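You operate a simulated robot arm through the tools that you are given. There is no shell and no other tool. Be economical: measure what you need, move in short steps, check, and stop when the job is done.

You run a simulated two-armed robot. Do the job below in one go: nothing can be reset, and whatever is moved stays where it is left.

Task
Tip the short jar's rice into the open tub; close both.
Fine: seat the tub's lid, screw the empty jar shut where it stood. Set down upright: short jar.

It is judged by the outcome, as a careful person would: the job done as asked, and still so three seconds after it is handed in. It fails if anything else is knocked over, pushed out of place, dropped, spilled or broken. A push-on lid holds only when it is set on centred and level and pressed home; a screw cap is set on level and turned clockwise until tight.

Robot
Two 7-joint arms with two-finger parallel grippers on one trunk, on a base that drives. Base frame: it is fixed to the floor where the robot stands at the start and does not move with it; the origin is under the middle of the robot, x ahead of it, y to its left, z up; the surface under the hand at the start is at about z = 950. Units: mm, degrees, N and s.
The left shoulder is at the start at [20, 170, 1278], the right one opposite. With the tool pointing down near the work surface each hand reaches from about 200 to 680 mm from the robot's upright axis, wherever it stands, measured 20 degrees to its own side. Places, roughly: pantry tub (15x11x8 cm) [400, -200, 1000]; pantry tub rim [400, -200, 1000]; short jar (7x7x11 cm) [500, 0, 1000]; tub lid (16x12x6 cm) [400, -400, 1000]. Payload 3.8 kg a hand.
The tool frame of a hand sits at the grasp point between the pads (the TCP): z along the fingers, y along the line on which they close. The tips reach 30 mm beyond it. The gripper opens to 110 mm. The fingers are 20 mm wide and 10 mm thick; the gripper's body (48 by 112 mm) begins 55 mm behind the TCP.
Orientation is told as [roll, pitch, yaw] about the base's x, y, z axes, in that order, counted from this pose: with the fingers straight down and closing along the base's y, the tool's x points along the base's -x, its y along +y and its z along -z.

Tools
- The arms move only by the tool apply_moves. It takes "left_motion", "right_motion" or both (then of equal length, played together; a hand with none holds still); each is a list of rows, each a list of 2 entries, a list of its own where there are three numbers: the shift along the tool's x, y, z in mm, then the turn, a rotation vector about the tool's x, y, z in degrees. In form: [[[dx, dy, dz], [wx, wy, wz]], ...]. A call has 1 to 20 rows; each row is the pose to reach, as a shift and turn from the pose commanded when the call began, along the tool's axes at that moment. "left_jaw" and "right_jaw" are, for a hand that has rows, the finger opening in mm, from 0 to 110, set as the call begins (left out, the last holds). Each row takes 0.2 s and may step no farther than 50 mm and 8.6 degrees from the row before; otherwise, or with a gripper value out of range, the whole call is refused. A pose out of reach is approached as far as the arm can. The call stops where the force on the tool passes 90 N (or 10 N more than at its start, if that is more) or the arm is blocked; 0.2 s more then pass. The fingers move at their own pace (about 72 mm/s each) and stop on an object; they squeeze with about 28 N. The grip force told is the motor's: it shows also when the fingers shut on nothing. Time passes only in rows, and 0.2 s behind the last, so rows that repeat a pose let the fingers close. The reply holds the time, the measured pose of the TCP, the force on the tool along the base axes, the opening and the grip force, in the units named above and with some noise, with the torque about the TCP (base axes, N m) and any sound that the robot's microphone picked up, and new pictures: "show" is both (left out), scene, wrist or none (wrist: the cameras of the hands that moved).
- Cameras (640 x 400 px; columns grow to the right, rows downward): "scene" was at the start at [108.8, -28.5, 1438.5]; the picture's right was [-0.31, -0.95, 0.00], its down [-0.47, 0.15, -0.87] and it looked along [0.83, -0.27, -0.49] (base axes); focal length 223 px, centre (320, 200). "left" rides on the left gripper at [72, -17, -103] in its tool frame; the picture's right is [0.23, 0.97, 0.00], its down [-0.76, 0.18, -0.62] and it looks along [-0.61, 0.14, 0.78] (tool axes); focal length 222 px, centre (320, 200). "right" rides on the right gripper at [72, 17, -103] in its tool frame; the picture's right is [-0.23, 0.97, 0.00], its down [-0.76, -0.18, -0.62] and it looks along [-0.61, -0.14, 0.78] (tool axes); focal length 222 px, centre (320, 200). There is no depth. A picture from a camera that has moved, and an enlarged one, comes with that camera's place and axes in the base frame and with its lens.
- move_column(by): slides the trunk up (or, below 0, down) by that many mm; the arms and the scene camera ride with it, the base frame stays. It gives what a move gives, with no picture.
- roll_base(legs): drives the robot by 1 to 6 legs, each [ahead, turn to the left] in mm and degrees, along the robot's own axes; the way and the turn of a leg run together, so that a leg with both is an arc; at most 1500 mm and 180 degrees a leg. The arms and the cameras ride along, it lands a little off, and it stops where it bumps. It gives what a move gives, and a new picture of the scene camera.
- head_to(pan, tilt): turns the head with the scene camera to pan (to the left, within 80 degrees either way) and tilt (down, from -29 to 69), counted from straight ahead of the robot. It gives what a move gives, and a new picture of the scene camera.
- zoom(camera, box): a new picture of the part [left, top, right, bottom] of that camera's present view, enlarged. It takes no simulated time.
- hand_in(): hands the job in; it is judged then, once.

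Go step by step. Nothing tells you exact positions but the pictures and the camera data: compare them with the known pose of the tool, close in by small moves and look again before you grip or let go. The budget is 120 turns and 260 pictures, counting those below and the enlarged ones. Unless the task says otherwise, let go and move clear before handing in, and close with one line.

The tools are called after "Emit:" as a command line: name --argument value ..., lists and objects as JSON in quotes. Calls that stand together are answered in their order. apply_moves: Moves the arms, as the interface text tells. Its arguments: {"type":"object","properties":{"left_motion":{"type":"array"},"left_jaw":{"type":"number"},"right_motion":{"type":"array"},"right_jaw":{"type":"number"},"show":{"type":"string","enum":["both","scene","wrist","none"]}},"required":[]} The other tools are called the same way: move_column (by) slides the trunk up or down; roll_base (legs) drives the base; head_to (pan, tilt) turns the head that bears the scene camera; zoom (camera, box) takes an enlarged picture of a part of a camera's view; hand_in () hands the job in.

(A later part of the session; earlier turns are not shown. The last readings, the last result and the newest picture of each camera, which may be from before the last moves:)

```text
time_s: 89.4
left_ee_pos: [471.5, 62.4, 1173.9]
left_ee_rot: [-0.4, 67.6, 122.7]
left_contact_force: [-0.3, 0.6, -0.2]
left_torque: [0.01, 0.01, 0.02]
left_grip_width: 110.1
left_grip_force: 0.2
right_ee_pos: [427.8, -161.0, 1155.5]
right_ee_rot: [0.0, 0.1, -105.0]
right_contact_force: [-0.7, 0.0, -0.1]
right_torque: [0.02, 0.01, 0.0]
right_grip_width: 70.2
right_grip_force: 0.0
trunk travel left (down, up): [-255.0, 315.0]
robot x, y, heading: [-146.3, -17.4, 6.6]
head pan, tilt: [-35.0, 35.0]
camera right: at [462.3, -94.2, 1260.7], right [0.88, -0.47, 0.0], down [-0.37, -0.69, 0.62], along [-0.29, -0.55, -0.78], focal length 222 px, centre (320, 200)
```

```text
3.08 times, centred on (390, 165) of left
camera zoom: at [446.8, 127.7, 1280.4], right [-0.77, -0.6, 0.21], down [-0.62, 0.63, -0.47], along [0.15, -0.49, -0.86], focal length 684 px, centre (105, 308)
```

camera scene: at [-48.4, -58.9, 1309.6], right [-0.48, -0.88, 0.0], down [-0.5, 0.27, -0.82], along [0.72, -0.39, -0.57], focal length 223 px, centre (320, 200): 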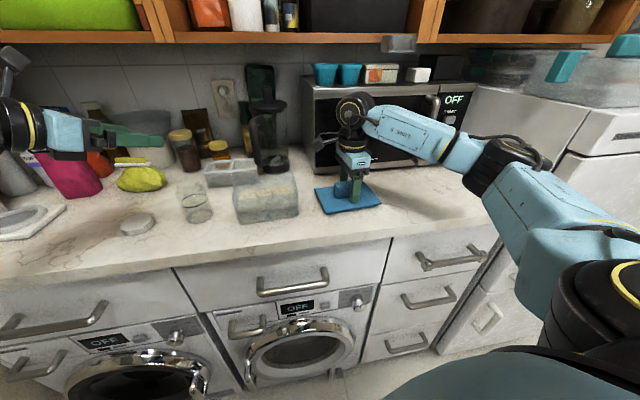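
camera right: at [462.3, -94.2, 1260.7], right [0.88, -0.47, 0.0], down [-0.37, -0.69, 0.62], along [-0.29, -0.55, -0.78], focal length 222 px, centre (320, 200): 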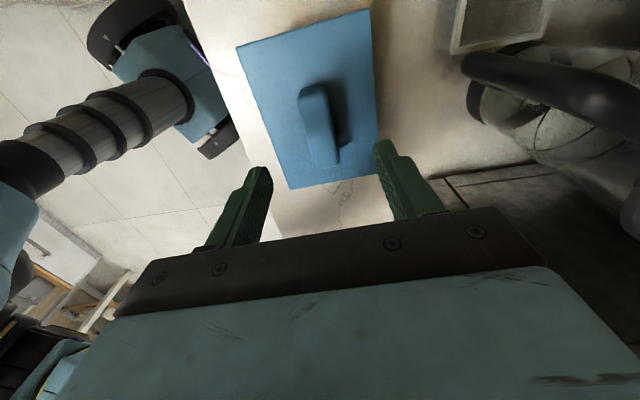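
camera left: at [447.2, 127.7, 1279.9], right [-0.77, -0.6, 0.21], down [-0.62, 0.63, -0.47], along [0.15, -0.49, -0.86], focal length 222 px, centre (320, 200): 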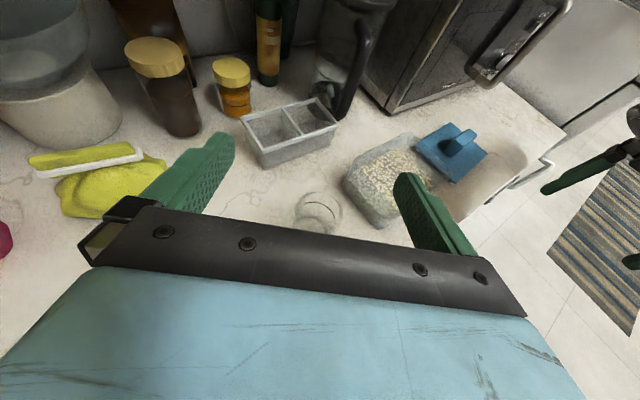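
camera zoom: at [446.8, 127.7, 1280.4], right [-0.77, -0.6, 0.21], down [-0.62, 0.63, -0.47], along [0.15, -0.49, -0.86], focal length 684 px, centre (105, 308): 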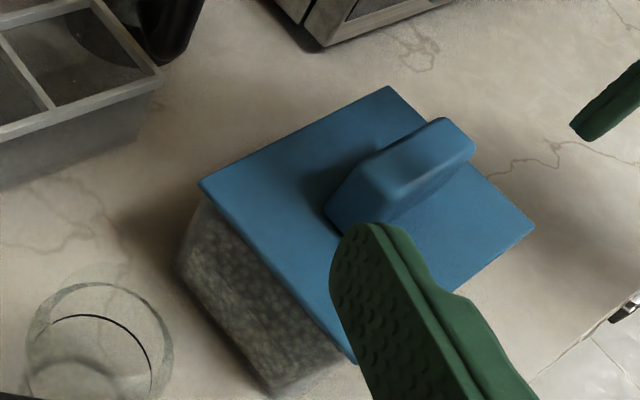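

The tub is closed with its lid flat and centred. For the cap I need the base turned left again, so I move the right hand away first, then shift the left hand and turn in two steps.

Emit:
apply_moves --right_motion '[[[-10, -4, -40], [0, 0, 0]], [[-45, -14, -70], [0, 0, 0]], [[-85, -24, -85], [0, 0, 0]], [[-125, -35, -95], [0, 0, 0]], [[-160, -44, -95], [0, 0, 0]], [[-188, -51, -95], [0, 0, 0]]]' --left_motion '[[[0, 0, 0], [0, 0, 0]], [[2, 10, 5], [0, 0, 0]], [[9, 32, 22], [-2.5, 0, 1]], [[16, 57, 40], [-5, 0, 2]], [[23, 82, 58], [-7.5, 0, 3]], [[31, 107, 75], [-9.25, 0, 3.8]]]' --show "none"

Emit:
roll_base --legs '[[0, 13]]'

```text
time_s: 90.8
left_ee_pos: [423.7, -67.3, 1178.7]
left_ee_rot: [-0.5, 67.7, 112.5]
left_contact_force: [0.4, 0.0, 0.4]
left_torque: [0.03, -0.01, 0.01]
left_grip_width: 110.2
left_grip_force: 0.0
right_ee_pos: [331.5, -331.8, 1249.4]
right_ee_rot: [0.0, 0.2, -105.1]
right_contact_force: [-0.1, 0.5, 0.0]
right_torque: [0.04, 0.0, 0.0]
right_grip_width: 70.0
right_grip_force: 0.1
trunk travel left (down, up): [-255.0, 315.0]
robot x, y, heading: [-147.3, -19.9, 6.8]
head pan, tilt: [-35.0, 35.0]
```

```text
time_s: 92.0
left_ee_pos: [421.3, 59.4, 1178.2]
left_ee_rot: [-0.2, 67.7, 125.2]
left_contact_force: [-0.2, 0.4, 0.0]
left_torque: [-0.01, -0.03, -0.01]
left_grip_width: 110.3
left_grip_force: 0.1
right_ee_pos: [388.0, -219.4, 1249.9]
right_ee_rot: [0.1, 0.1, -92.6]
right_contact_force: [-0.8, -0.5, -0.2]
right_torque: [-0.02, -0.01, 0.0]
right_grip_width: 70.3
right_grip_force: 0.0
trunk travel left (down, up): [-255.0, 315.0]
robot x, y, heading: [-150.0, -18.8, 19.1]
head pan, tilt: [-35.0, 35.0]
camera scene: at [-42.2, -36.1, 1309.6], right [-0.28, -0.96, 0.0], down [-0.55, 0.16, -0.82], along [0.79, -0.23, -0.57], focal length 223 px, centre (320, 200)
```

scene: 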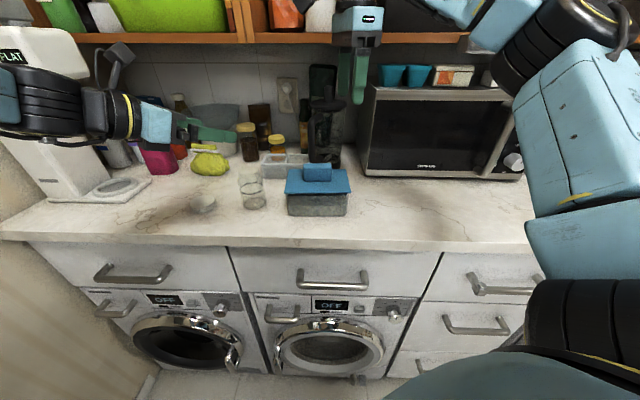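

Emit:
apply_moves --right_motion '[[[-15, 0, 0], [0, 0, 0]], [[-30, 0, 0], [0, 0, 0]], [[-45, 0, 0], [0, 0, 0]], [[-60, 0, 0], [0, 0, 0]], [[-60, 0, 0], [0, 0, 0]]]' --left_motion '[[[7, 14, 18], [-1.8, 0, 0.8]], [[15, 28, 36], [-3.7, 0, 1.5]], [[22, 41, 55], [-5.5, 0, 2.3]], [[30, 55, 73], [-7.4, 0, 3]], [[37, 69, 91], [-9.25, 0, 3.8]]]' --show "none"

Emit:
roll_base --legs '[[0, 13], [25, 0]]'

```text
time_s: 93.2
left_ee_pos: [422.5, -63.7, 1177.3]
left_ee_rot: [-0.3, 67.6, 115.1]
left_contact_force: [1.2, -0.3, -0.3]
left_torque: [0.0, -0.02, -0.02]
left_grip_width: 110.0
left_grip_force: 0.0
right_ee_pos: [388.0, -278.3, 1250.2]
right_ee_rot: [0.0, 0.1, -92.5]
right_contact_force: [0.3, 0.4, 0.7]
right_torque: [0.0, 0.02, -0.01]
right_grip_width: 70.3
right_grip_force: 0.1
trunk travel left (down, up): [-255.0, 315.0]
robot x, y, heading: [-149.4, -23.9, 18.8]
head pan, tilt: [-35.0, 35.0]
```

```text
time_s: 94.8
left_ee_pos: [439.6, 79.6, 1176.8]
left_ee_rot: [-0.2, 67.6, 128.3]
left_contact_force: [1.3, -0.1, 0.3]
left_torque: [-0.01, -0.01, -0.03]
left_grip_width: 110.0
left_grip_force: 0.1
right_ee_pos: [454.3, -136.9, 1250.4]
right_ee_rot: [0.0, 0.1, -79.7]
right_contact_force: [1.1, -0.3, -0.3]
right_torque: [-0.03, 0.03, -0.01]
right_grip_width: 70.2
right_grip_force: 0.1
trunk travel left (down, up): [-255.0, 315.0]
robot x, y, heading: [-126.4, -7.5, 31.7]
head pan, tilt: [-35.0, 35.0]
camera scene: at [-18.7, 1.0, 1309.5], right [-0.05, -1.0, 0.0], down [-0.57, 0.03, -0.82], along [0.82, -0.05, -0.57], focal length 223 px, centre (320, 200)
```

scene: 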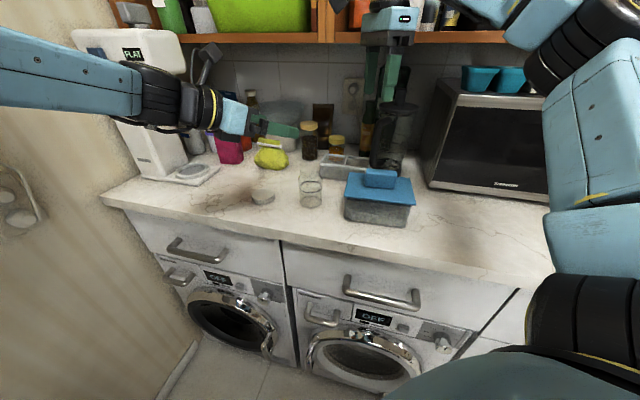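

Now the left hand comes down to the pre-grasp pose behind the jar.

Emit:
apply_moves --left_motion '[[[-29, 4, 7], [0, 1.4, 0]], [[-58, 8, 15], [0, 2.8, 0]], [[-87, 11, 23], [0, 4.2, 0]], [[-116, 15, 31], [0, 5.6, 0]], [[-145, 19, 39], [0, 7, 0]]]'

Emit:
zoom --camera "left" --box '[160, 0, 480, 200]'

Emit:
zoom --camera "scene" --box '[230, 150, 390, 250]'

```text
time_s: 96.0
left_ee_pos: [411.5, 84.4, 1024.3]
left_ee_rot: [-0.5, 74.7, 127.8]
left_contact_force: [0.3, 0.5, -0.8]
left_torque: [0.01, -0.02, -0.01]
left_grip_width: 109.8
left_grip_force: 0.2
right_ee_pos: [452.9, -139.2, 1249.6]
right_ee_rot: [0.0, 0.1, -79.7]
right_contact_force: [0.3, 0.5, -0.1]
right_torque: [0.01, 0.0, 0.0]
right_grip_width: 69.9
right_grip_force: 0.0
trunk travel left (down, up): [-255.0, 315.0]
robot x, y, heading: [-127.5, -5.6, 32.1]
head pan, tilt: [-35.0, 35.0]
camera scene: at [-19.6, 0.6, 1309.5], right [-0.05, -1.0, 0.0], down [-0.57, 0.03, -0.82], along [0.82, -0.04, -0.57], focal length 223 px, centre (320, 200)
camera left: at [373.1, 156.9, 1123.3], right [-0.73, -0.65, 0.22], down [-0.64, 0.52, -0.57], along [0.26, -0.55, -0.79], focal length 222 px, centre (320, 200)
```

scene: 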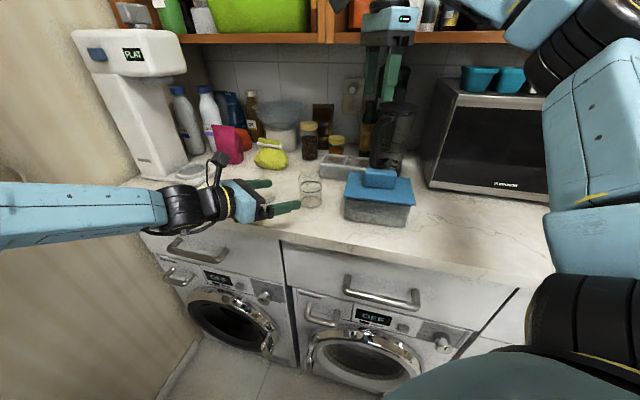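
left: 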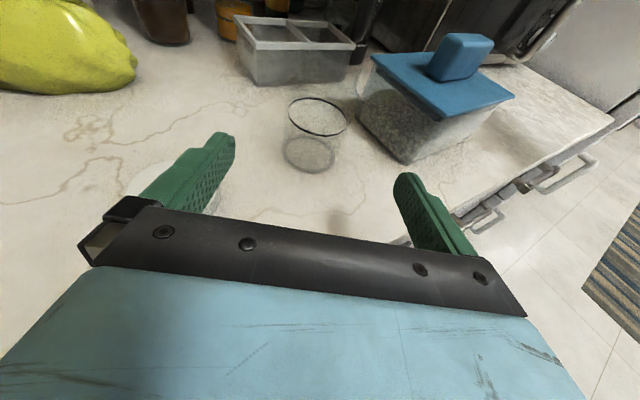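

```text
2.00 times, centred on (320, 100) of left
camera zoom: at [373.1, 156.9, 1123.3], right [-0.73, -0.65, 0.22], down [-0.64, 0.52, -0.57], along [0.26, -0.55, -0.79], focal length 444 px, centre (320, 400)
```

zoom: 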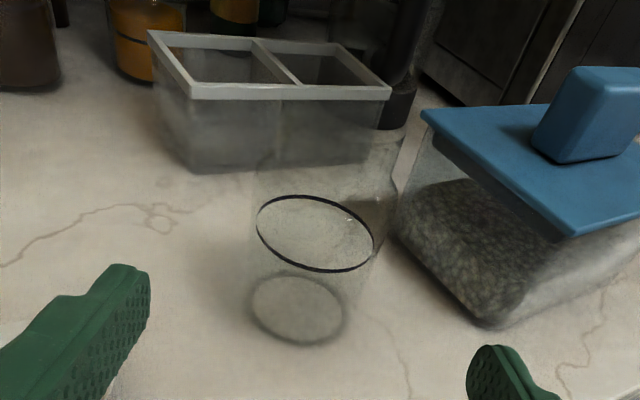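

```text
4.00 times, centred on (310, 200) of scene
camera zoom: at [-19.6, 0.6, 1309.5], right [-0.05, -1.0, 0.0], down [-0.57, 0.03, -0.82], along [0.82, -0.04, -0.57], focal length 892 px, centre (360, 200)
```

zoom: 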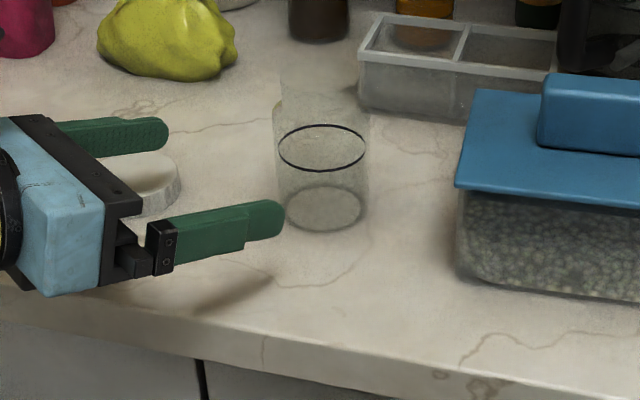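

The jar is at [480.5, 0.3], straight ahead. Advancing onto it with a -3 mm centring.

Emit:
apply_moves --left_motion '[[[0, -2, 25], [0, 0, 0]], [[0, -3, 55], [0, 0, 0]], [[0, -3, 85], [0, 0, 0]], [[0, -3, 110], [0, 0, 0]]]' --show "wrist"

```text
time_s: 97.0
left_ee_pos: [477.3, 4.0, 999.4]
left_ee_rot: [0.7, 74.9, 129.1]
left_contact_force: [-0.3, -0.4, -0.2]
left_torque: [0.01, -0.02, 0.0]
left_grip_width: 110.1
left_grip_force: 0.0
left hand out of reach, approached as far as the arm can: row 4
right_ee_pos: [452.4, -137.0, 1250.2]
right_ee_rot: [0.0, 0.1, -79.7]
right_contact_force: [0.1, 0.3, 0.3]
right_torque: [0.0, 0.04, 0.04]
right_grip_width: 70.1
right_grip_force: 0.0
trunk travel left (down, up): [-255.0, 315.0]
robot x, y, heading: [-127.8, -7.1, 31.9]
head pan, tilt: [-35.0, 35.0]
camera left: at [438.6, 77.7, 1097.4], right [-0.73, -0.65, 0.22], down [-0.64, 0.52, -0.57], along [0.26, -0.56, -0.79], focal length 222 px, centre (320, 200)
```

left: 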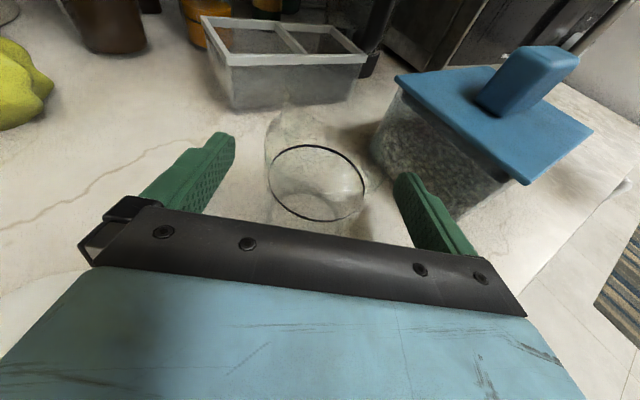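

Centred. Closing on the jar.

Emit:
apply_moves --left_motion '[[[0, 0, 0], [0, 0, 0]], [[0, 0, 0], [0, 0, 0]], [[0, 0, 0], [0, 0, 0]], [[0, 0, 0], [0, 0, 0]]]' --left_jaw 30 --show "wrist"

```text
time_s: 98.0
left_ee_pos: [475.4, 3.8, 998.9]
left_ee_rot: [-0.5, 74.7, 127.7]
left_contact_force: [1.9, -0.8, 0.8]
left_torque: [-0.01, 0.03, 0.01]
left_grip_width: 58.8
left_grip_force: 27.9
right_ee_pos: [450.8, -137.7, 1250.1]
right_ee_rot: [0.1, 0.1, -79.7]
right_contact_force: [-0.1, 0.9, 1.0]
right_torque: [0.0, 0.02, -0.01]
right_grip_width: 69.8
right_grip_force: 0.1
trunk travel left (down, up): [-255.0, 315.0]
robot x, y, heading: [-125.9, -6.5, 32.0]
head pan, tilt: [-35.0, 35.0]
camera left: at [438.2, 77.0, 1097.3], right [-0.73, -0.65, 0.22], down [-0.63, 0.52, -0.57], along [0.26, -0.55, -0.79], focal length 222 px, centre (320, 200)
```

left: 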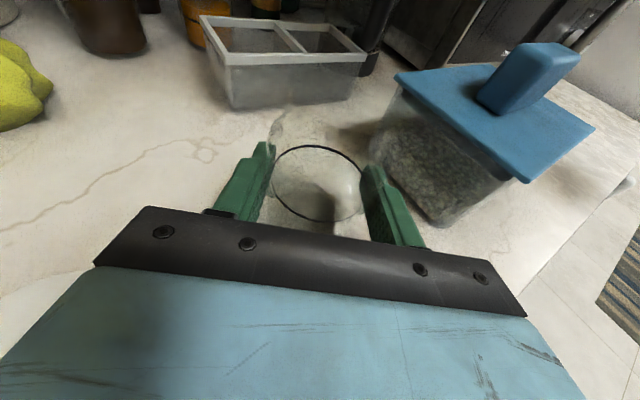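

The jar is held. Now the right hand goes over the back of the jar to above the cap, turning so that its camera faces away from the left hand.

Emit:
apply_moves --right_motion '[[[22, 18, 25], [0, 0, 5]], [[43, 36, 50], [0, 0, 10]], [[65, 54, 75], [0, 0, 15]], [[86, 72, 100], [0, 0, 20]], [[120, 78, 100], [0, 0, 25]], [[153, 84, 100], [0, 0, 30]], [[186, 90, 100], [0, 0, 35]], [[220, 96, 100], [0, 0, 40]], [[253, 102, 100], [0, 0, 45]]]' --right_jaw 100

Emit:
zoom --camera "right" --box '[160, 40, 480, 240]'

```text
time_s: 100.0
left_ee_pos: [473.9, 4.9, 999.0]
left_ee_rot: [-0.4, 74.8, 127.8]
left_contact_force: [-1.2, 1.7, 2.4]
left_torque: [0.0, 0.16, -0.06]
left_grip_width: 58.8
left_grip_force: 27.8
right_ee_pos: [507.4, 131.9, 1152.1]
right_ee_rot: [0.1, 0.1, -124.7]
right_contact_force: [-0.4, 0.0, 0.6]
right_torque: [-0.03, 0.0, -0.02]
right_grip_width: 100.1
right_grip_force: 0.1
trunk travel left (down, up): [-255.0, 315.0]
robot x, y, heading: [-127.7, -3.1, 32.1]
head pan, tilt: [-35.0, 35.0]
camera scene: at [-20.5, 1.6, 1309.6], right [-0.05, -1.0, 0.0], down [-0.57, 0.03, -0.82], along [0.82, -0.05, -0.57], focal length 223 px, centre (320, 200)
camera right: at [559.8, 182.0, 1256.5], right [0.67, -0.74, 0.0], down [-0.58, -0.53, 0.62], along [-0.46, -0.42, -0.78], focal length 222 px, centre (320, 200)
```

scene: 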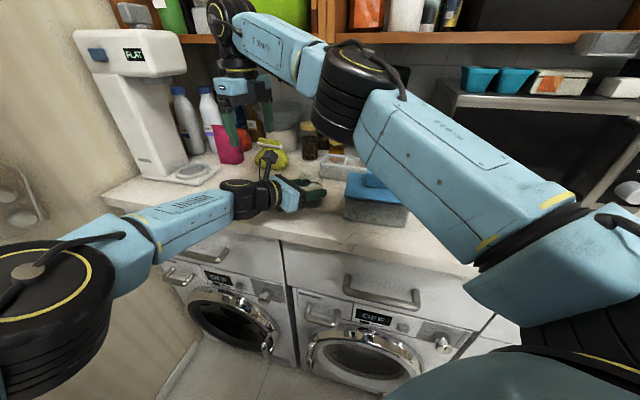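
right: 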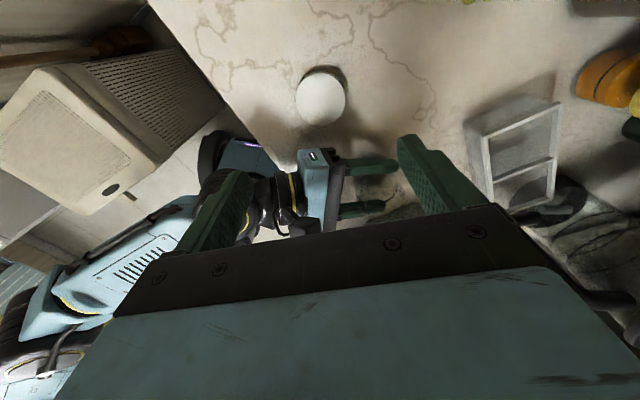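

```text
2.00 times, centred on (320, 140) of right
camera zoom: at [559.8, 182.0, 1256.5], right [0.67, -0.74, 0.0], down [-0.58, -0.53, 0.62], along [-0.46, -0.42, -0.78], focal length 444 px, centre (320, 320)
```

zoom: 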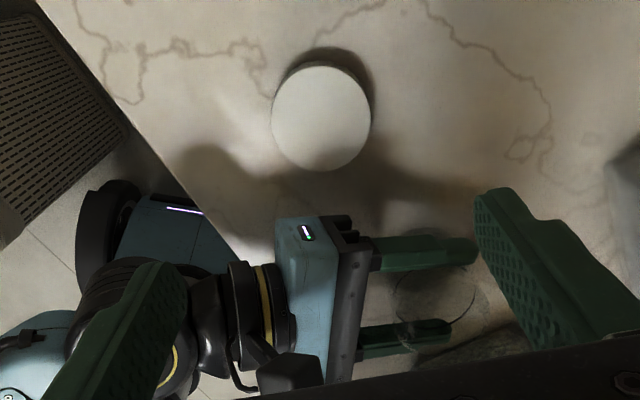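

The cap centre is at [506, 132], 61 mm wide, right under the hand. Descending in two stages.

Emit:
apply_moves --right_motion '[[[0, 0, 40], [0, 0, 0]], [[-0.8, -1.2, 80], [0, 0, 0]], [[-0.8, -1.2, 115], [0, 0, 0]]]'

Emit:
zoom --camera "right" --box '[160, 40, 480, 240]'

```text
time_s: 100.8
left_ee_pos: [476.1, 2.4, 999.0]
left_ee_rot: [-0.5, 74.6, 127.8]
left_contact_force: [0.1, -0.8, 1.3]
left_torque: [-0.11, 0.04, 0.01]
left_grip_width: 58.7
left_grip_force: 27.7
right_ee_pos: [505.4, 129.6, 1034.5]
right_ee_rot: [0.1, 0.1, -124.7]
right_contact_force: [-0.8, -0.3, 0.6]
right_torque: [0.0, -0.01, 0.03]
right_grip_width: 100.0
right_grip_force: 0.1
trunk travel left (down, up): [-255.0, 315.0]
robot x, y, heading: [-127.8, -9.0, 31.8]
head pan, tilt: [-35.0, 35.0]
camera scene: at [-19.9, 0.1, 1309.6], right [-0.05, -1.0, 0.0], down [-0.57, 0.03, -0.82], along [0.82, -0.04, -0.57], focal length 223 px, centre (320, 200)
camera right: at [558.4, 180.6, 1138.5], right [0.67, -0.74, 0.0], down [-0.58, -0.53, 0.62], along [-0.46, -0.42, -0.78], focal length 222 px, centre (320, 200)
```

scene: 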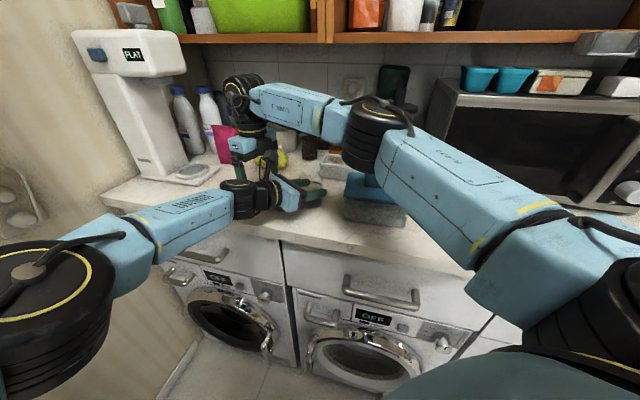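
right: 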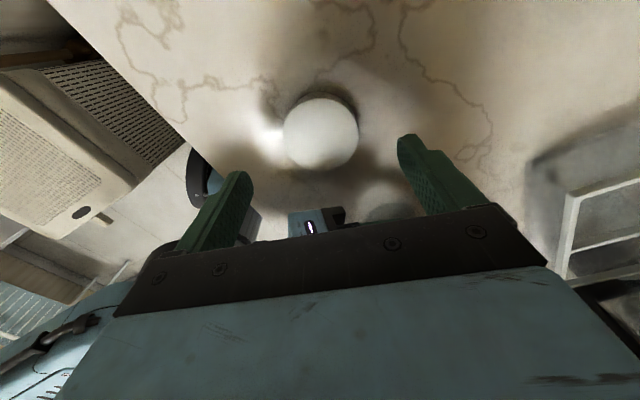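

```text
2.00 times, centred on (320, 140) of right
camera zoom: at [558.4, 180.6, 1138.5], right [0.67, -0.74, 0.0], down [-0.58, -0.53, 0.62], along [-0.46, -0.42, -0.78], focal length 444 px, centre (320, 320)
```

zoom: 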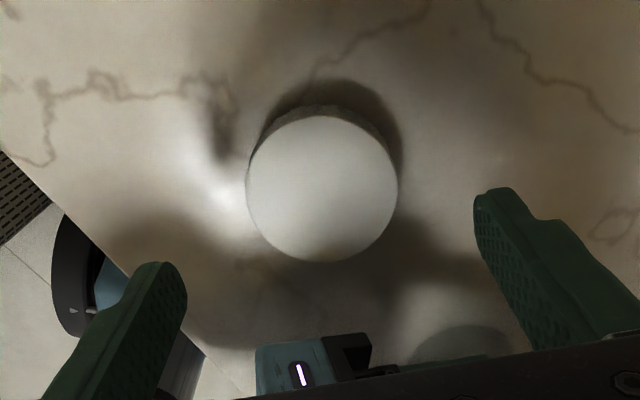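

Emit:
apply_moves --right_motion '[[[3, -0.5, 15], [0, 0, 0]], [[3, -0.5, 33], [0, 0, 0]], [[3, -0.5, 44], [0, 0, 0]], [[3, -0.5, 49], [0, 0, 0]]]'

Emit:
zoom --camera "right" --box '[160, 60, 480, 260]'

```text
time_s: 101.8
left_ee_pos: [475.5, 3.0, 998.2]
left_ee_rot: [-0.5, 74.6, 127.8]
left_contact_force: [-0.8, 0.5, 1.7]
left_torque: [-0.06, 0.08, 0.0]
left_grip_width: 58.9
left_grip_force: 28.0
right_ee_pos: [507.2, 133.1, 987.6]
right_ee_rot: [0.0, 0.2, -124.8]
right_contact_force: [0.0, -0.1, -0.1]
right_torque: [0.02, 0.01, -0.02]
right_grip_width: 99.9
right_grip_force: 0.0
trunk travel left (down, up): [-255.0, 315.0]
robot x, y, heading: [-130.1, -10.6, 32.1]
head pan, tilt: [-35.0, 35.0]
camera scene: at [-20.0, 0.1, 1309.6], right [-0.05, -1.0, 0.0], down [-0.57, 0.03, -0.82], along [0.82, -0.04, -0.57], focal length 223 px, centre (320, 200)
camera right: at [561.0, 183.2, 1092.1], right [0.67, -0.74, 0.0], down [-0.58, -0.53, 0.62], along [-0.46, -0.42, -0.78], focal length 222 px, centre (320, 200)
```

scene: 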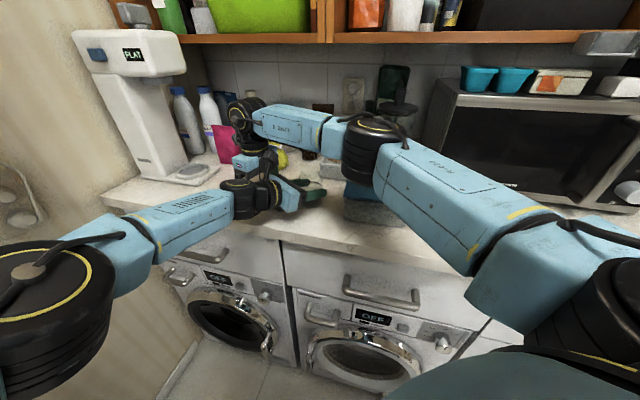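
right: 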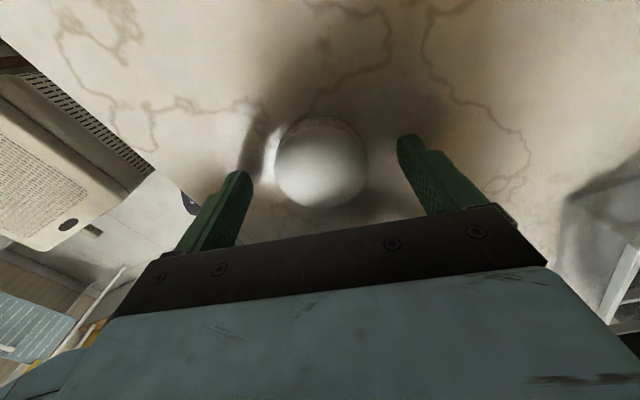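

```text
2.00 times, centred on (320, 160) of right
camera zoom: at [561.0, 183.2, 1092.1], right [0.67, -0.74, 0.0], down [-0.58, -0.53, 0.62], along [-0.46, -0.42, -0.78], focal length 444 px, centre (320, 280)
```

zoom: 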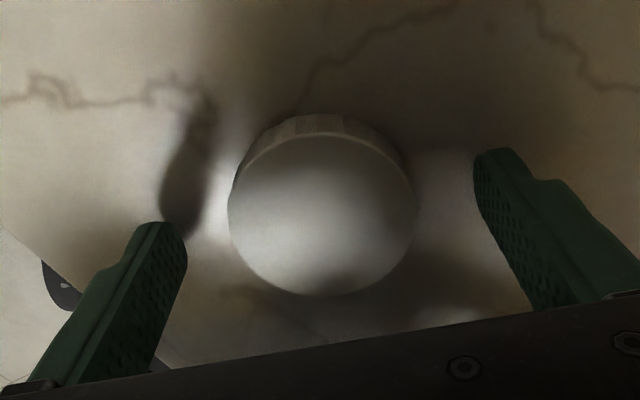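

Centred on the cap. Lowering 3 mm and closing.

Emit:
apply_moves --right_motion '[[[-0.5, 0, 3.5], [0, 0, 0]], [[-0.5, 0, 3.5], [0, 0, 0]]]' --show "none"

Emit:
apply_moves --right_motion '[[[0, 0, 0], [0, 0, 0]], [[0, 0, 0], [0, 0, 0]], [[0, 0, 0], [0, 0, 0]], [[0, 0, 0], [0, 0, 0]]]' --right_jaw 40 --show "none"

Emit:
zoom --camera "right" --box '[160, 60, 480, 260]'

```text
time_s: 102.4
left_ee_pos: [475.5, 2.8, 999.0]
left_ee_rot: [-0.5, 74.8, 127.7]
left_contact_force: [-0.2, -0.5, 1.7]
left_torque: [-0.06, 0.08, -0.01]
left_grip_width: 58.9
left_grip_force: 28.0
right_ee_pos: [506.3, 132.0, 984.4]
right_ee_rot: [0.1, 0.0, -124.6]
right_contact_force: [1.0, -0.3, 0.8]
right_torque: [-0.02, 0.03, 0.04]
right_grip_width: 99.9
right_grip_force: 0.0
trunk travel left (down, up): [-255.0, 315.0]
robot x, y, heading: [-128.0, -6.0, 31.8]
head pan, tilt: [-35.0, 35.0]
```

```text
time_s: 103.4
left_ee_pos: [475.8, 2.5, 998.5]
left_ee_rot: [-0.5, 74.8, 127.7]
left_contact_force: [-0.8, -1.2, 1.0]
left_torque: [-0.07, 0.12, -0.02]
left_grip_width: 58.8
left_grip_force: 28.1
right_ee_pos: [505.6, 133.0, 984.3]
right_ee_rot: [0.1, 0.1, -124.8]
right_contact_force: [-0.5, 0.0, 0.5]
right_torque: [0.01, 0.03, 0.0]
right_grip_width: 58.2
right_grip_force: 27.8
trunk travel left (down, up): [-255.0, 315.0]
robot x, y, heading: [-123.2, -6.1, 32.2]
head pan, tilt: [-35.0, 35.0]
```

```text
2.00 times, centred on (320, 160) of right
camera zoom: at [559.8, 183.2, 1088.8], right [0.67, -0.74, 0.0], down [-0.58, -0.53, 0.62], along [-0.46, -0.42, -0.78], focal length 444 px, centre (320, 280)
```

zoom: 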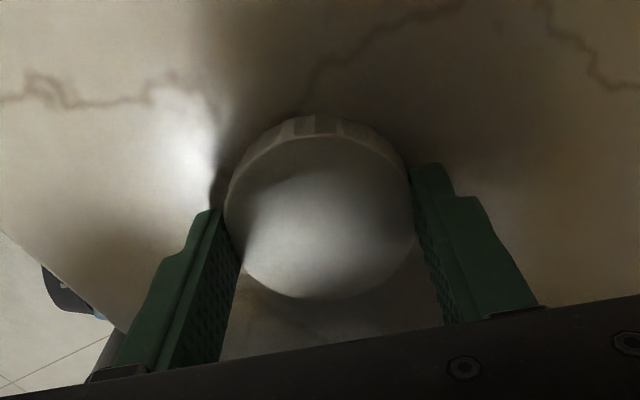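

The cap is gripped at 58 mm, centred. I lift it, carry it over the jar and unwind the wrist counter-clockwise on the way, to leave room for tightening.

Emit:
apply_moves --right_motion '[[[0, 0, -10], [0, 0, 0]], [[0, 0, -50], [0, 0, -5]], [[0, 0, -95], [0, 0, -13]], [[0, 0, -140], [0, 0, -21]], [[0, 0, -166], [0, 0, -29]], [[-8, 3.5, -166], [0, 0, -37.5]], [[-16, 7, -166], [0, 0, -46]], [[-25, 10.5, -166], [0, 0, -54.5]], [[-33, 14, -166], [0, 0, -63]], [[-41, 17, -166], [0, 0, -71.5]], [[-50, 21, -166], [0, 0, -80]], [[-58, 24, -166], [0, 0, -88.5]], [[-66, 28, -166], [0, 0, -97]], [[-74, 31, -166], [0, 0, -105.5]], [[-83, 35, -166], [0, 0, -114]], [[-91, 38, -166], [0, 0, -122.5]], [[-99, 41, -166], [0, 0, -131]], [[-107, 45, -166], [0, 0, -139.5]], [[-116, 48, -166], [0, 0, -148]], [[-124, 52, -166], [0, 0, -156]]]'

Emit:
zoom --camera "right" --box '[160, 60, 480, 260]'

Emit:
zoom --camera "scene" --box '[230, 100, 390, 230]'

Emit:
zoom --camera "left" --box '[200, 60, 440, 240]'

```text
time_s: 107.6
left_ee_pos: [474.9, 2.7, 998.1]
left_ee_rot: [-0.5, 74.6, 127.7]
left_contact_force: [0.4, -0.4, 2.0]
left_torque: [-0.07, 0.05, 0.01]
left_grip_width: 58.9
left_grip_force: 28.1
right_ee_pos: [478.4, 0.0, 1150.0]
right_ee_rot: [0.1, -0.1, 31.5]
right_contact_force: [-1.0, 0.2, -0.6]
right_torque: [0.0, 0.02, 0.02]
right_grip_width: 58.4
right_grip_force: 28.0
trunk travel left (down, up): [-255.0, 315.0]
robot x, y, heading: [-129.1, -7.5, 31.7]
head pan, tilt: [-35.0, 35.0]
camera scene: at [-19.9, 0.1, 1309.6], right [-0.05, -1.0, 0.0], down [-0.57, 0.03, -0.82], along [0.82, -0.04, -0.57], focal length 223 px, centre (320, 200)
camera right: at [406.4, -22.8, 1253.5], right [-0.31, 0.95, 0.0], down [0.74, 0.24, 0.62], along [0.59, 0.2, -0.78], focal length 222 px, centre (320, 200)
```

scene: 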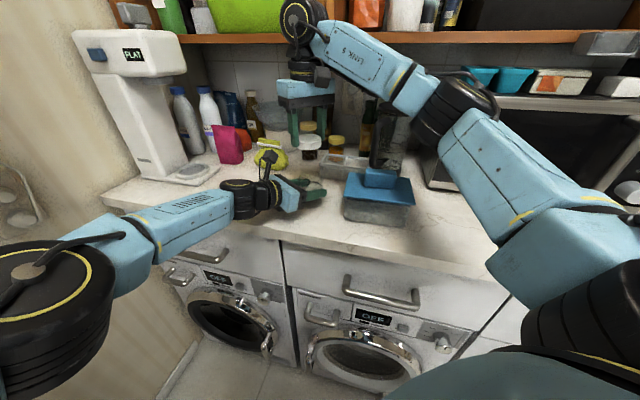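
right: 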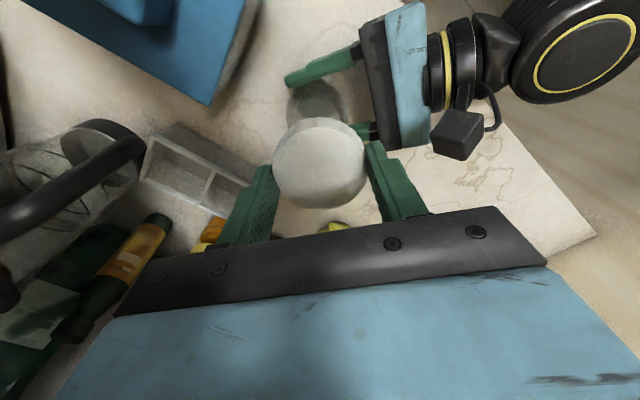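

```text
2.00 times, centred on (320, 160) of right
camera zoom: at [406.4, -22.8, 1253.5], right [-0.31, 0.95, 0.0], down [0.74, 0.24, 0.62], along [0.59, 0.2, -0.78], focal length 444 px, centre (320, 280)
```

zoom: 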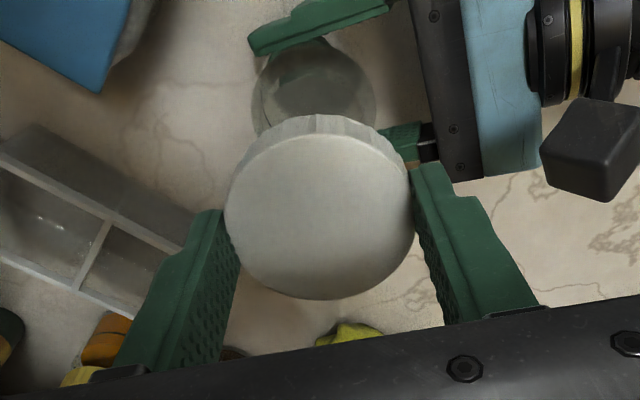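

```text
3.08 times, centred on (310, 165) of scene
camera zoom: at [-19.9, 0.1, 1309.6], right [-0.05, -1.0, 0.0], down [-0.57, 0.03, -0.82], along [0.82, -0.04, -0.57], focal length 686 px, centre (351, 308)
```

zoom: 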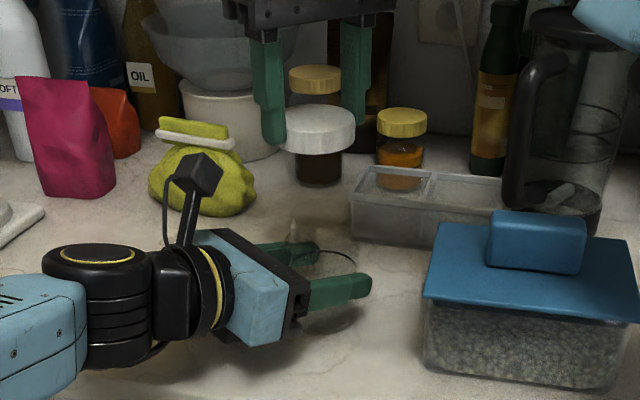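

```text
2.22 times, centred on (320, 150) of left
camera zoom: at [438.0, 76.7, 1097.3], right [-0.73, -0.65, 0.22], down [-0.63, 0.52, -0.57], along [0.26, -0.55, -0.79], focal length 494 px, centre (320, 311)
```

zoom: 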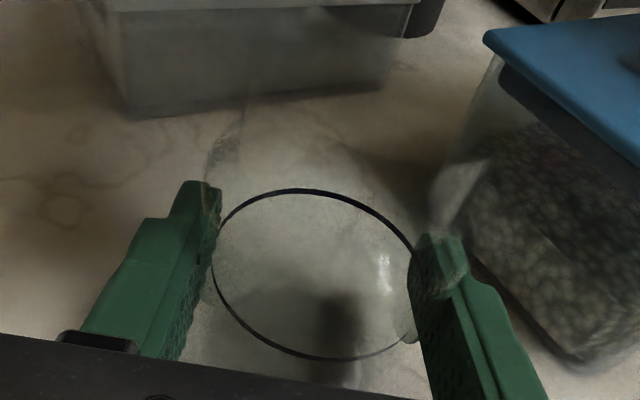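

The cap hangs level over the jar, and both are at about [478.5, 0]. Lowering to just above the rim.

Emit:
apply_moves --right_motion '[[[0, 0, 20], [0, 0, 0]], [[0, 0, 38], [0, 0, 0]], [[0, 0, 50], [0, 0, 0]]]' --show "none"

Emit:
zoom --camera "scene" --box '[270, 130, 350, 210]'

Emit:
zoom --camera "left" --box '[200, 0, 440, 240]'

Emit:
zoom --camera "right" --box '[200, 60, 440, 240]'

```text
time_s: 108.4
left_ee_pos: [476.7, 2.1, 999.6]
left_ee_rot: [-0.4, 74.8, 127.8]
left_contact_force: [-1.3, 0.5, 1.8]
left_torque: [-0.05, 0.08, -0.02]
left_grip_width: 59.0
left_grip_force: 27.8
right_ee_pos: [479.9, 0.3, 1099.7]
right_ee_rot: [0.1, -0.1, 31.3]
right_contact_force: [-0.7, -0.7, -0.3]
right_torque: [0.04, 0.0, -0.02]
right_grip_width: 58.5
right_grip_force: 28.0
trunk travel left (down, up): [-255.0, 315.0]
robot x, y, heading: [-126.4, -1.9, 32.0]
head pan, tilt: [-35.0, 35.0]
```

```text
5.00 times, centred on (310, 170) of scene
camera zoom: at [-20.0, 0.3, 1309.6], right [-0.05, -1.0, 0.0], down [-0.57, 0.03, -0.82], along [0.82, -0.04, -0.57], focal length 1115 px, centre (370, 350)
```

zoom: 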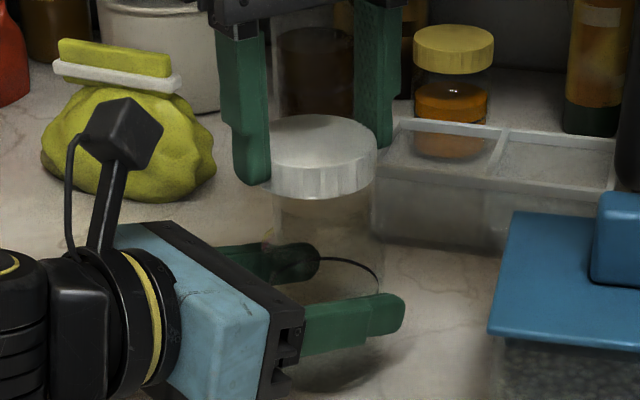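

```text
1.67 times, centred on (320, 120) of left
camera zoom: at [437.8, 76.8, 1097.3], right [-0.73, -0.65, 0.22], down [-0.63, 0.52, -0.57], along [0.26, -0.55, -0.79], focal length 370 px, centre (320, 333)
```

zoom: 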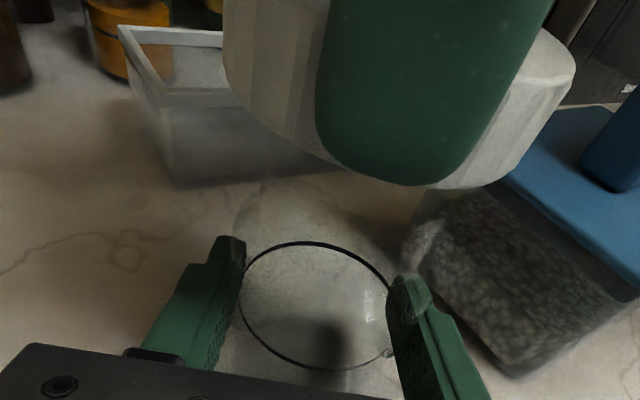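

```text
2.22 times, centred on (320, 150) of right
camera zoom: at [407.4, -22.5, 1204.0], right [-0.31, 0.95, 0.0], down [0.74, 0.24, 0.62], along [0.59, 0.2, -0.78], focal length 494 px, centre (320, 311)
```

zoom: 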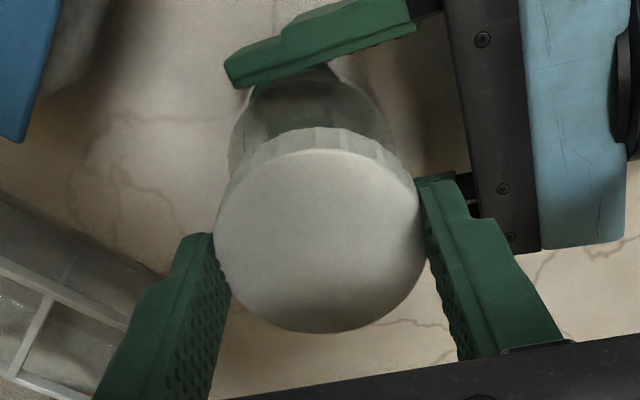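

Both views show the cap about 2 mm too far left (+y) of the jar. Correcting and lowering to first contact.

Emit:
apply_moves --right_motion '[[[0.7, -2.1, 2], [0, 0, 0]], [[0.7, -2.1, 4], [0, 0, 0]], [[0.7, -2.1, 6], [0, 0, 0]], [[0.7, -2.1, 8], [0, 0, 0]], [[0.7, -2.1, 8], [0, 0, 0]]]' --show "none"

Emit:
zoom --camera "scene" --box '[270, 130, 350, 210]'

Emit:
zoom --camera "right" --box '[200, 60, 440, 240]'

```text
time_s: 109.6
left_ee_pos: [475.9, 3.0, 999.0]
left_ee_rot: [-0.5, 74.7, 127.8]
left_contact_force: [-1.2, 0.1, 1.0]
left_torque: [-0.1, 0.09, 0.0]
left_grip_width: 59.0
left_grip_force: 27.9
right_ee_pos: [479.7, -2.1, 1091.5]
right_ee_rot: [0.1, -0.2, 31.3]
right_contact_force: [0.8, -0.1, -0.1]
right_torque: [-0.03, 0.03, -0.01]
right_grip_width: 58.4
right_grip_force: 27.7
trunk travel left (down, up): [-255.0, 315.0]
robot x, y, heading: [-125.0, -5.6, 32.1]
head pan, tilt: [-35.0, 35.0]
```

```text
5.00 times, centred on (310, 170) of scene
camera zoom: at [-20.0, 0.2, 1309.6], right [-0.05, -1.0, 0.0], down [-0.57, 0.03, -0.82], along [0.82, -0.04, -0.57], focal length 1115 px, centre (370, 350)
```

zoom: 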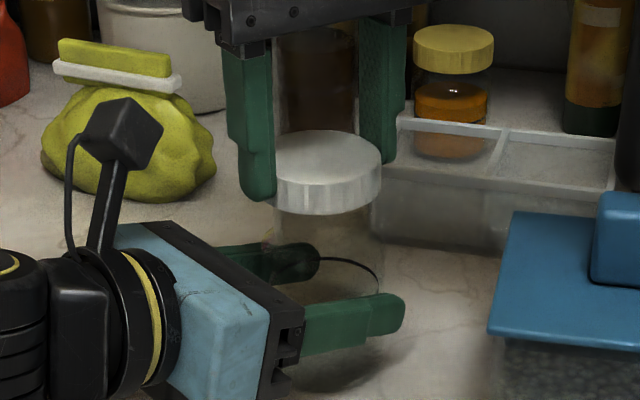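

```text
2.22 times, centred on (320, 150) of right
camera zoom: at [407.8, -24.8, 1195.4], right [-0.31, 0.95, 0.0], down [0.74, 0.24, 0.62], along [0.59, 0.2, -0.78], focal length 494 px, centre (320, 311)
```

zoom: 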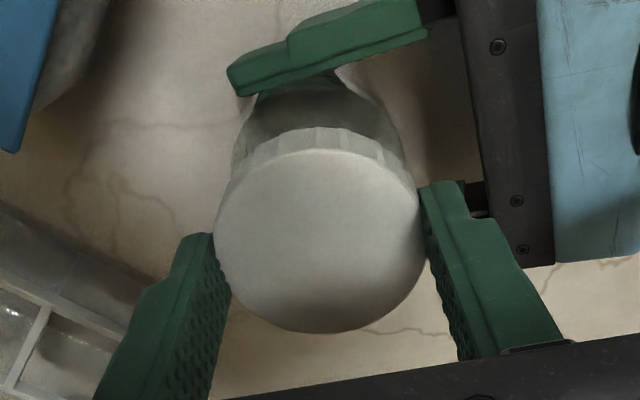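

Now aligned within about 1 mm. Continuing down in small steps.

Emit:
apply_moves --right_motion '[[[0.2, -0.8, 1.5], [0, 0, 0]], [[0.2, -0.8, 3], [0, 0, 0]], [[0.2, -0.8, 4], [0, 0, 0]], [[0.2, -0.8, 4], [0, 0, 0]]]' --show "none"

```text
time_s: 110.6
left_ee_pos: [475.5, 2.9, 997.8]
left_ee_rot: [-0.5, 74.8, 127.7]
left_contact_force: [-0.8, -0.8, 1.0]
left_torque: [-0.07, 0.1, 0.0]
left_grip_width: 58.8
left_grip_force: 28.3
right_ee_pos: [480.0, -2.6, 1088.6]
right_ee_rot: [0.2, -0.1, 31.2]
right_contact_force: [0.5, 0.1, -0.1]
right_torque: [-0.01, 0.03, 0.04]
right_grip_width: 58.6
right_grip_force: 28.2
trunk travel left (down, up): [-255.0, 315.0]
robot x, y, heading: [-125.5, -5.4, 31.9]
head pan, tilt: [-35.0, 35.0]
```

Emit:
apply_moves --right_motion '[[[0, 0, 1.5], [0, 0, 0]], [[0, 0, 3], [0, 0, 0]], [[0, 0, 4], [0, 0, 0]], [[0, 0, 4], [0, 0, 0]]]' --show "none"

Emit:
zoom --camera "scene" --box '[280, 140, 340, 200]'

```text
time_s: 111.6
left_ee_pos: [474.7, 1.7, 998.9]
left_ee_rot: [-0.4, 74.7, 127.7]
left_contact_force: [-0.6, 0.3, 1.5]
left_torque: [-0.08, 0.11, -0.02]
left_grip_width: 58.7
left_grip_force: 27.6
right_ee_pos: [479.2, -2.8, 1084.5]
right_ee_rot: [0.0, -0.1, 31.3]
right_contact_force: [-0.2, 0.8, -0.6]
right_torque: [-0.01, 0.0, -0.01]
right_grip_width: 58.3
right_grip_force: 28.1
trunk travel left (down, up): [-255.0, 315.0]
robot x, y, heading: [-126.8, -6.6, 31.9]
head pan, tilt: [-35.0, 35.0]
```

```text
6.67 times, centred on (310, 170) of scene
camera zoom: at [-20.0, 0.2, 1309.6], right [-0.05, -1.0, 0.0], down [-0.57, 0.03, -0.82], along [0.82, -0.04, -0.57], focal length 1486 px, centre (387, 400)
```

zoom: 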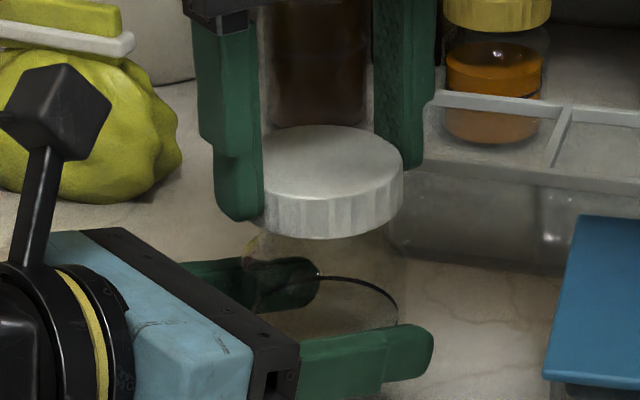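

Still no contact; continuing.

Emit:
apply_moves --right_motion '[[[0, 0, 1.5], [0, 0, 0]], [[0, 0, 3], [0, 0, 0]], [[0, 0, 4], [0, 0, 0]], [[0, 0, 4], [0, 0, 0]]]' --show "none"

Emit:
zoom --camera "scene" --box '[280, 140, 340, 200]'

Emit:
zoom --camera "left" --box '[200, 0, 440, 240]'

```text
time_s: 112.6
left_ee_pos: [475.3, 4.0, 999.4]
left_ee_rot: [-0.6, 74.7, 127.7]
left_contact_force: [-0.5, -0.5, 1.7]
left_torque: [-0.05, 0.08, 0.01]
left_grip_width: 59.1
left_grip_force: 28.3
right_ee_pos: [480.5, -2.8, 1079.3]
right_ee_rot: [0.0, -0.1, 31.3]
right_contact_force: [-0.2, -0.1, -0.2]
right_torque: [0.0, -0.01, 0.0]
right_grip_width: 58.6
right_grip_force: 28.0
trunk travel left (down, up): [-255.0, 315.0]
robot x, y, heading: [-124.4, -0.8, 31.9]
head pan, tilt: [-35.0, 35.0]
```

```text
6.67 times, centred on (310, 170) of scene
camera zoom: at [-20.0, 0.2, 1309.6], right [-0.05, -1.0, 0.0], down [-0.57, 0.03, -0.82], along [0.82, -0.04, -0.57], focal length 1486 px, centre (387, 400)
```

zoom: 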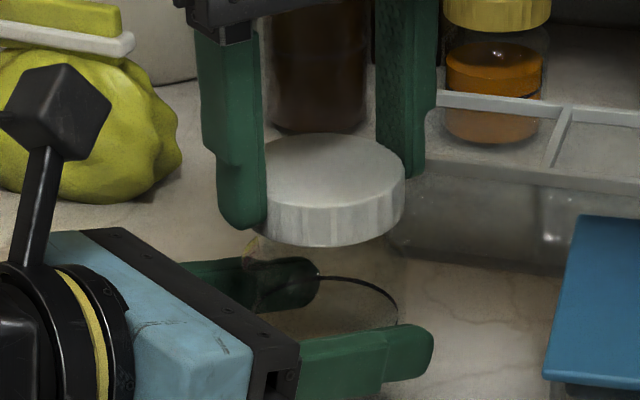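

```text
1.67 times, centred on (320, 120) of left
camera zoom: at [437.9, 76.7, 1097.3], right [-0.73, -0.65, 0.22], down [-0.63, 0.52, -0.57], along [0.26, -0.55, -0.79], focal length 370 px, centre (320, 333)
```

zoom: 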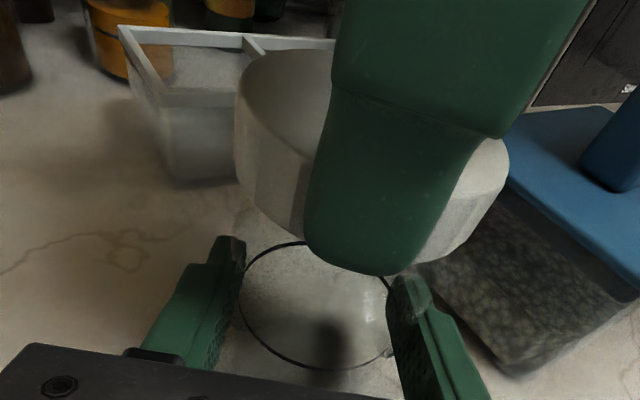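

Emit:
apply_moves --right_motion '[[[0, 0, 1], [0, 0, 0]], [[0, 0, 2], [0, 0, 0]], [[0, 0, 3], [0, 0, 0]], [[0, 0, 4], [0, 0, 0]], [[0, 0, 4], [0, 0, 0]]]' --show "none"

```text
time_s: 113.8
left_ee_pos: [476.8, 4.0, 999.3]
left_ee_rot: [-0.5, 74.7, 127.8]
left_contact_force: [10.4, -3.0, -1.2]
left_torque: [-0.17, 0.24, 0.11]
left_grip_width: 59.0
left_grip_force: 27.9
right_ee_pos: [479.1, -3.2, 1076.8]
right_ee_rot: [0.2, -0.2, 31.4]
right_contact_force: [-8.6, 0.0, 8.0]
right_torque: [-0.11, 0.35, -0.02]
right_grip_width: 58.7
right_grip_force: 28.0
trunk travel left (down, up): [-255.0, 315.0]
robot x, y, heading: [-124.2, -6.2, 31.8]
head pan, tilt: [-35.0, 35.0]
```

Contact, and the side force says the cap sits too far in +x. I lift a touch, shift 2 mm in -x and lower again.

Emit:
apply_moves --right_motion '[[[0, 0, -3], [0, 0, 0]], [[1.7, 1, -3], [0, 0, 0]], [[1.7, 1, -1], [0, 0, 0]], [[1.7, 1, 0.5], [0, 0, 0]], [[1.7, 1, 0.5], [0, 0, 0]]]' --show "none"

```text
time_s: 115.0
left_ee_pos: [474.8, 3.2, 998.7]
left_ee_rot: [-0.6, 74.6, 127.5]
left_contact_force: [-7.5, 7.5, 1.1]
left_torque: [-0.47, -0.61, 0.1]
left_grip_width: 59.1
left_grip_force: 27.7
right_ee_pos: [479.1, -3.9, 1075.9]
right_ee_rot: [0.0, -0.4, 31.3]
right_contact_force: [10.7, -8.5, 8.9]
right_torque: [-0.41, -0.36, 0.0]
right_grip_width: 58.4
right_grip_force: 28.0
trunk travel left (down, up): [-255.0, 315.0]
robot x, y, heading: [-124.3, -3.3, 31.9]
head pan, tilt: [-35.0, 35.0]
```

Now the opposite reaction, so the cap is captured around the neck. I centre it between the two and check the forces.

Emit:
apply_moves --right_motion '[[[-0.2, -0.6, 0], [0, 0, 0]], [[-0.5, -1.3, 0], [0, 0, 0]], [[-0.5, -1.3, 0.5], [0, 0, 0]], [[-0.5, -1.3, 0.5], [0, 0, 0]]]' --show "none"

Emit:
zoom --camera "scene" --box '[280, 140, 340, 200]'

```text
time_s: 116.0
left_ee_pos: [476.3, 3.1, 998.4]
left_ee_rot: [-0.5, 74.7, 127.7]
left_contact_force: [0.1, 4.6, -0.9]
left_torque: [-0.16, -0.18, 0.07]
left_grip_width: 59.1
left_grip_force: 28.0
right_ee_pos: [478.3, -2.8, 1076.7]
right_ee_rot: [0.2, -0.2, 31.5]
right_contact_force: [3.2, -1.2, 15.3]
right_torque: [-0.11, -0.18, -0.02]
right_grip_width: 58.5
right_grip_force: 27.7
trunk travel left (down, up): [-255.0, 315.0]
robot x, y, heading: [-123.6, -5.7, 31.9]
head pan, tilt: [-35.0, 35.0]
```

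```text
6.67 times, centred on (310, 170) of scene
camera zoom: at [-20.4, 0.5, 1309.6], right [-0.05, -1.0, 0.0], down [-0.57, 0.03, -0.82], along [0.82, -0.04, -0.57], focal length 1486 px, centre (387, 400)
```

zoom: 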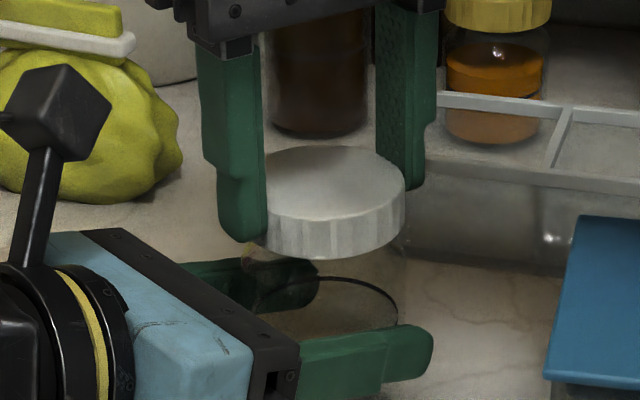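

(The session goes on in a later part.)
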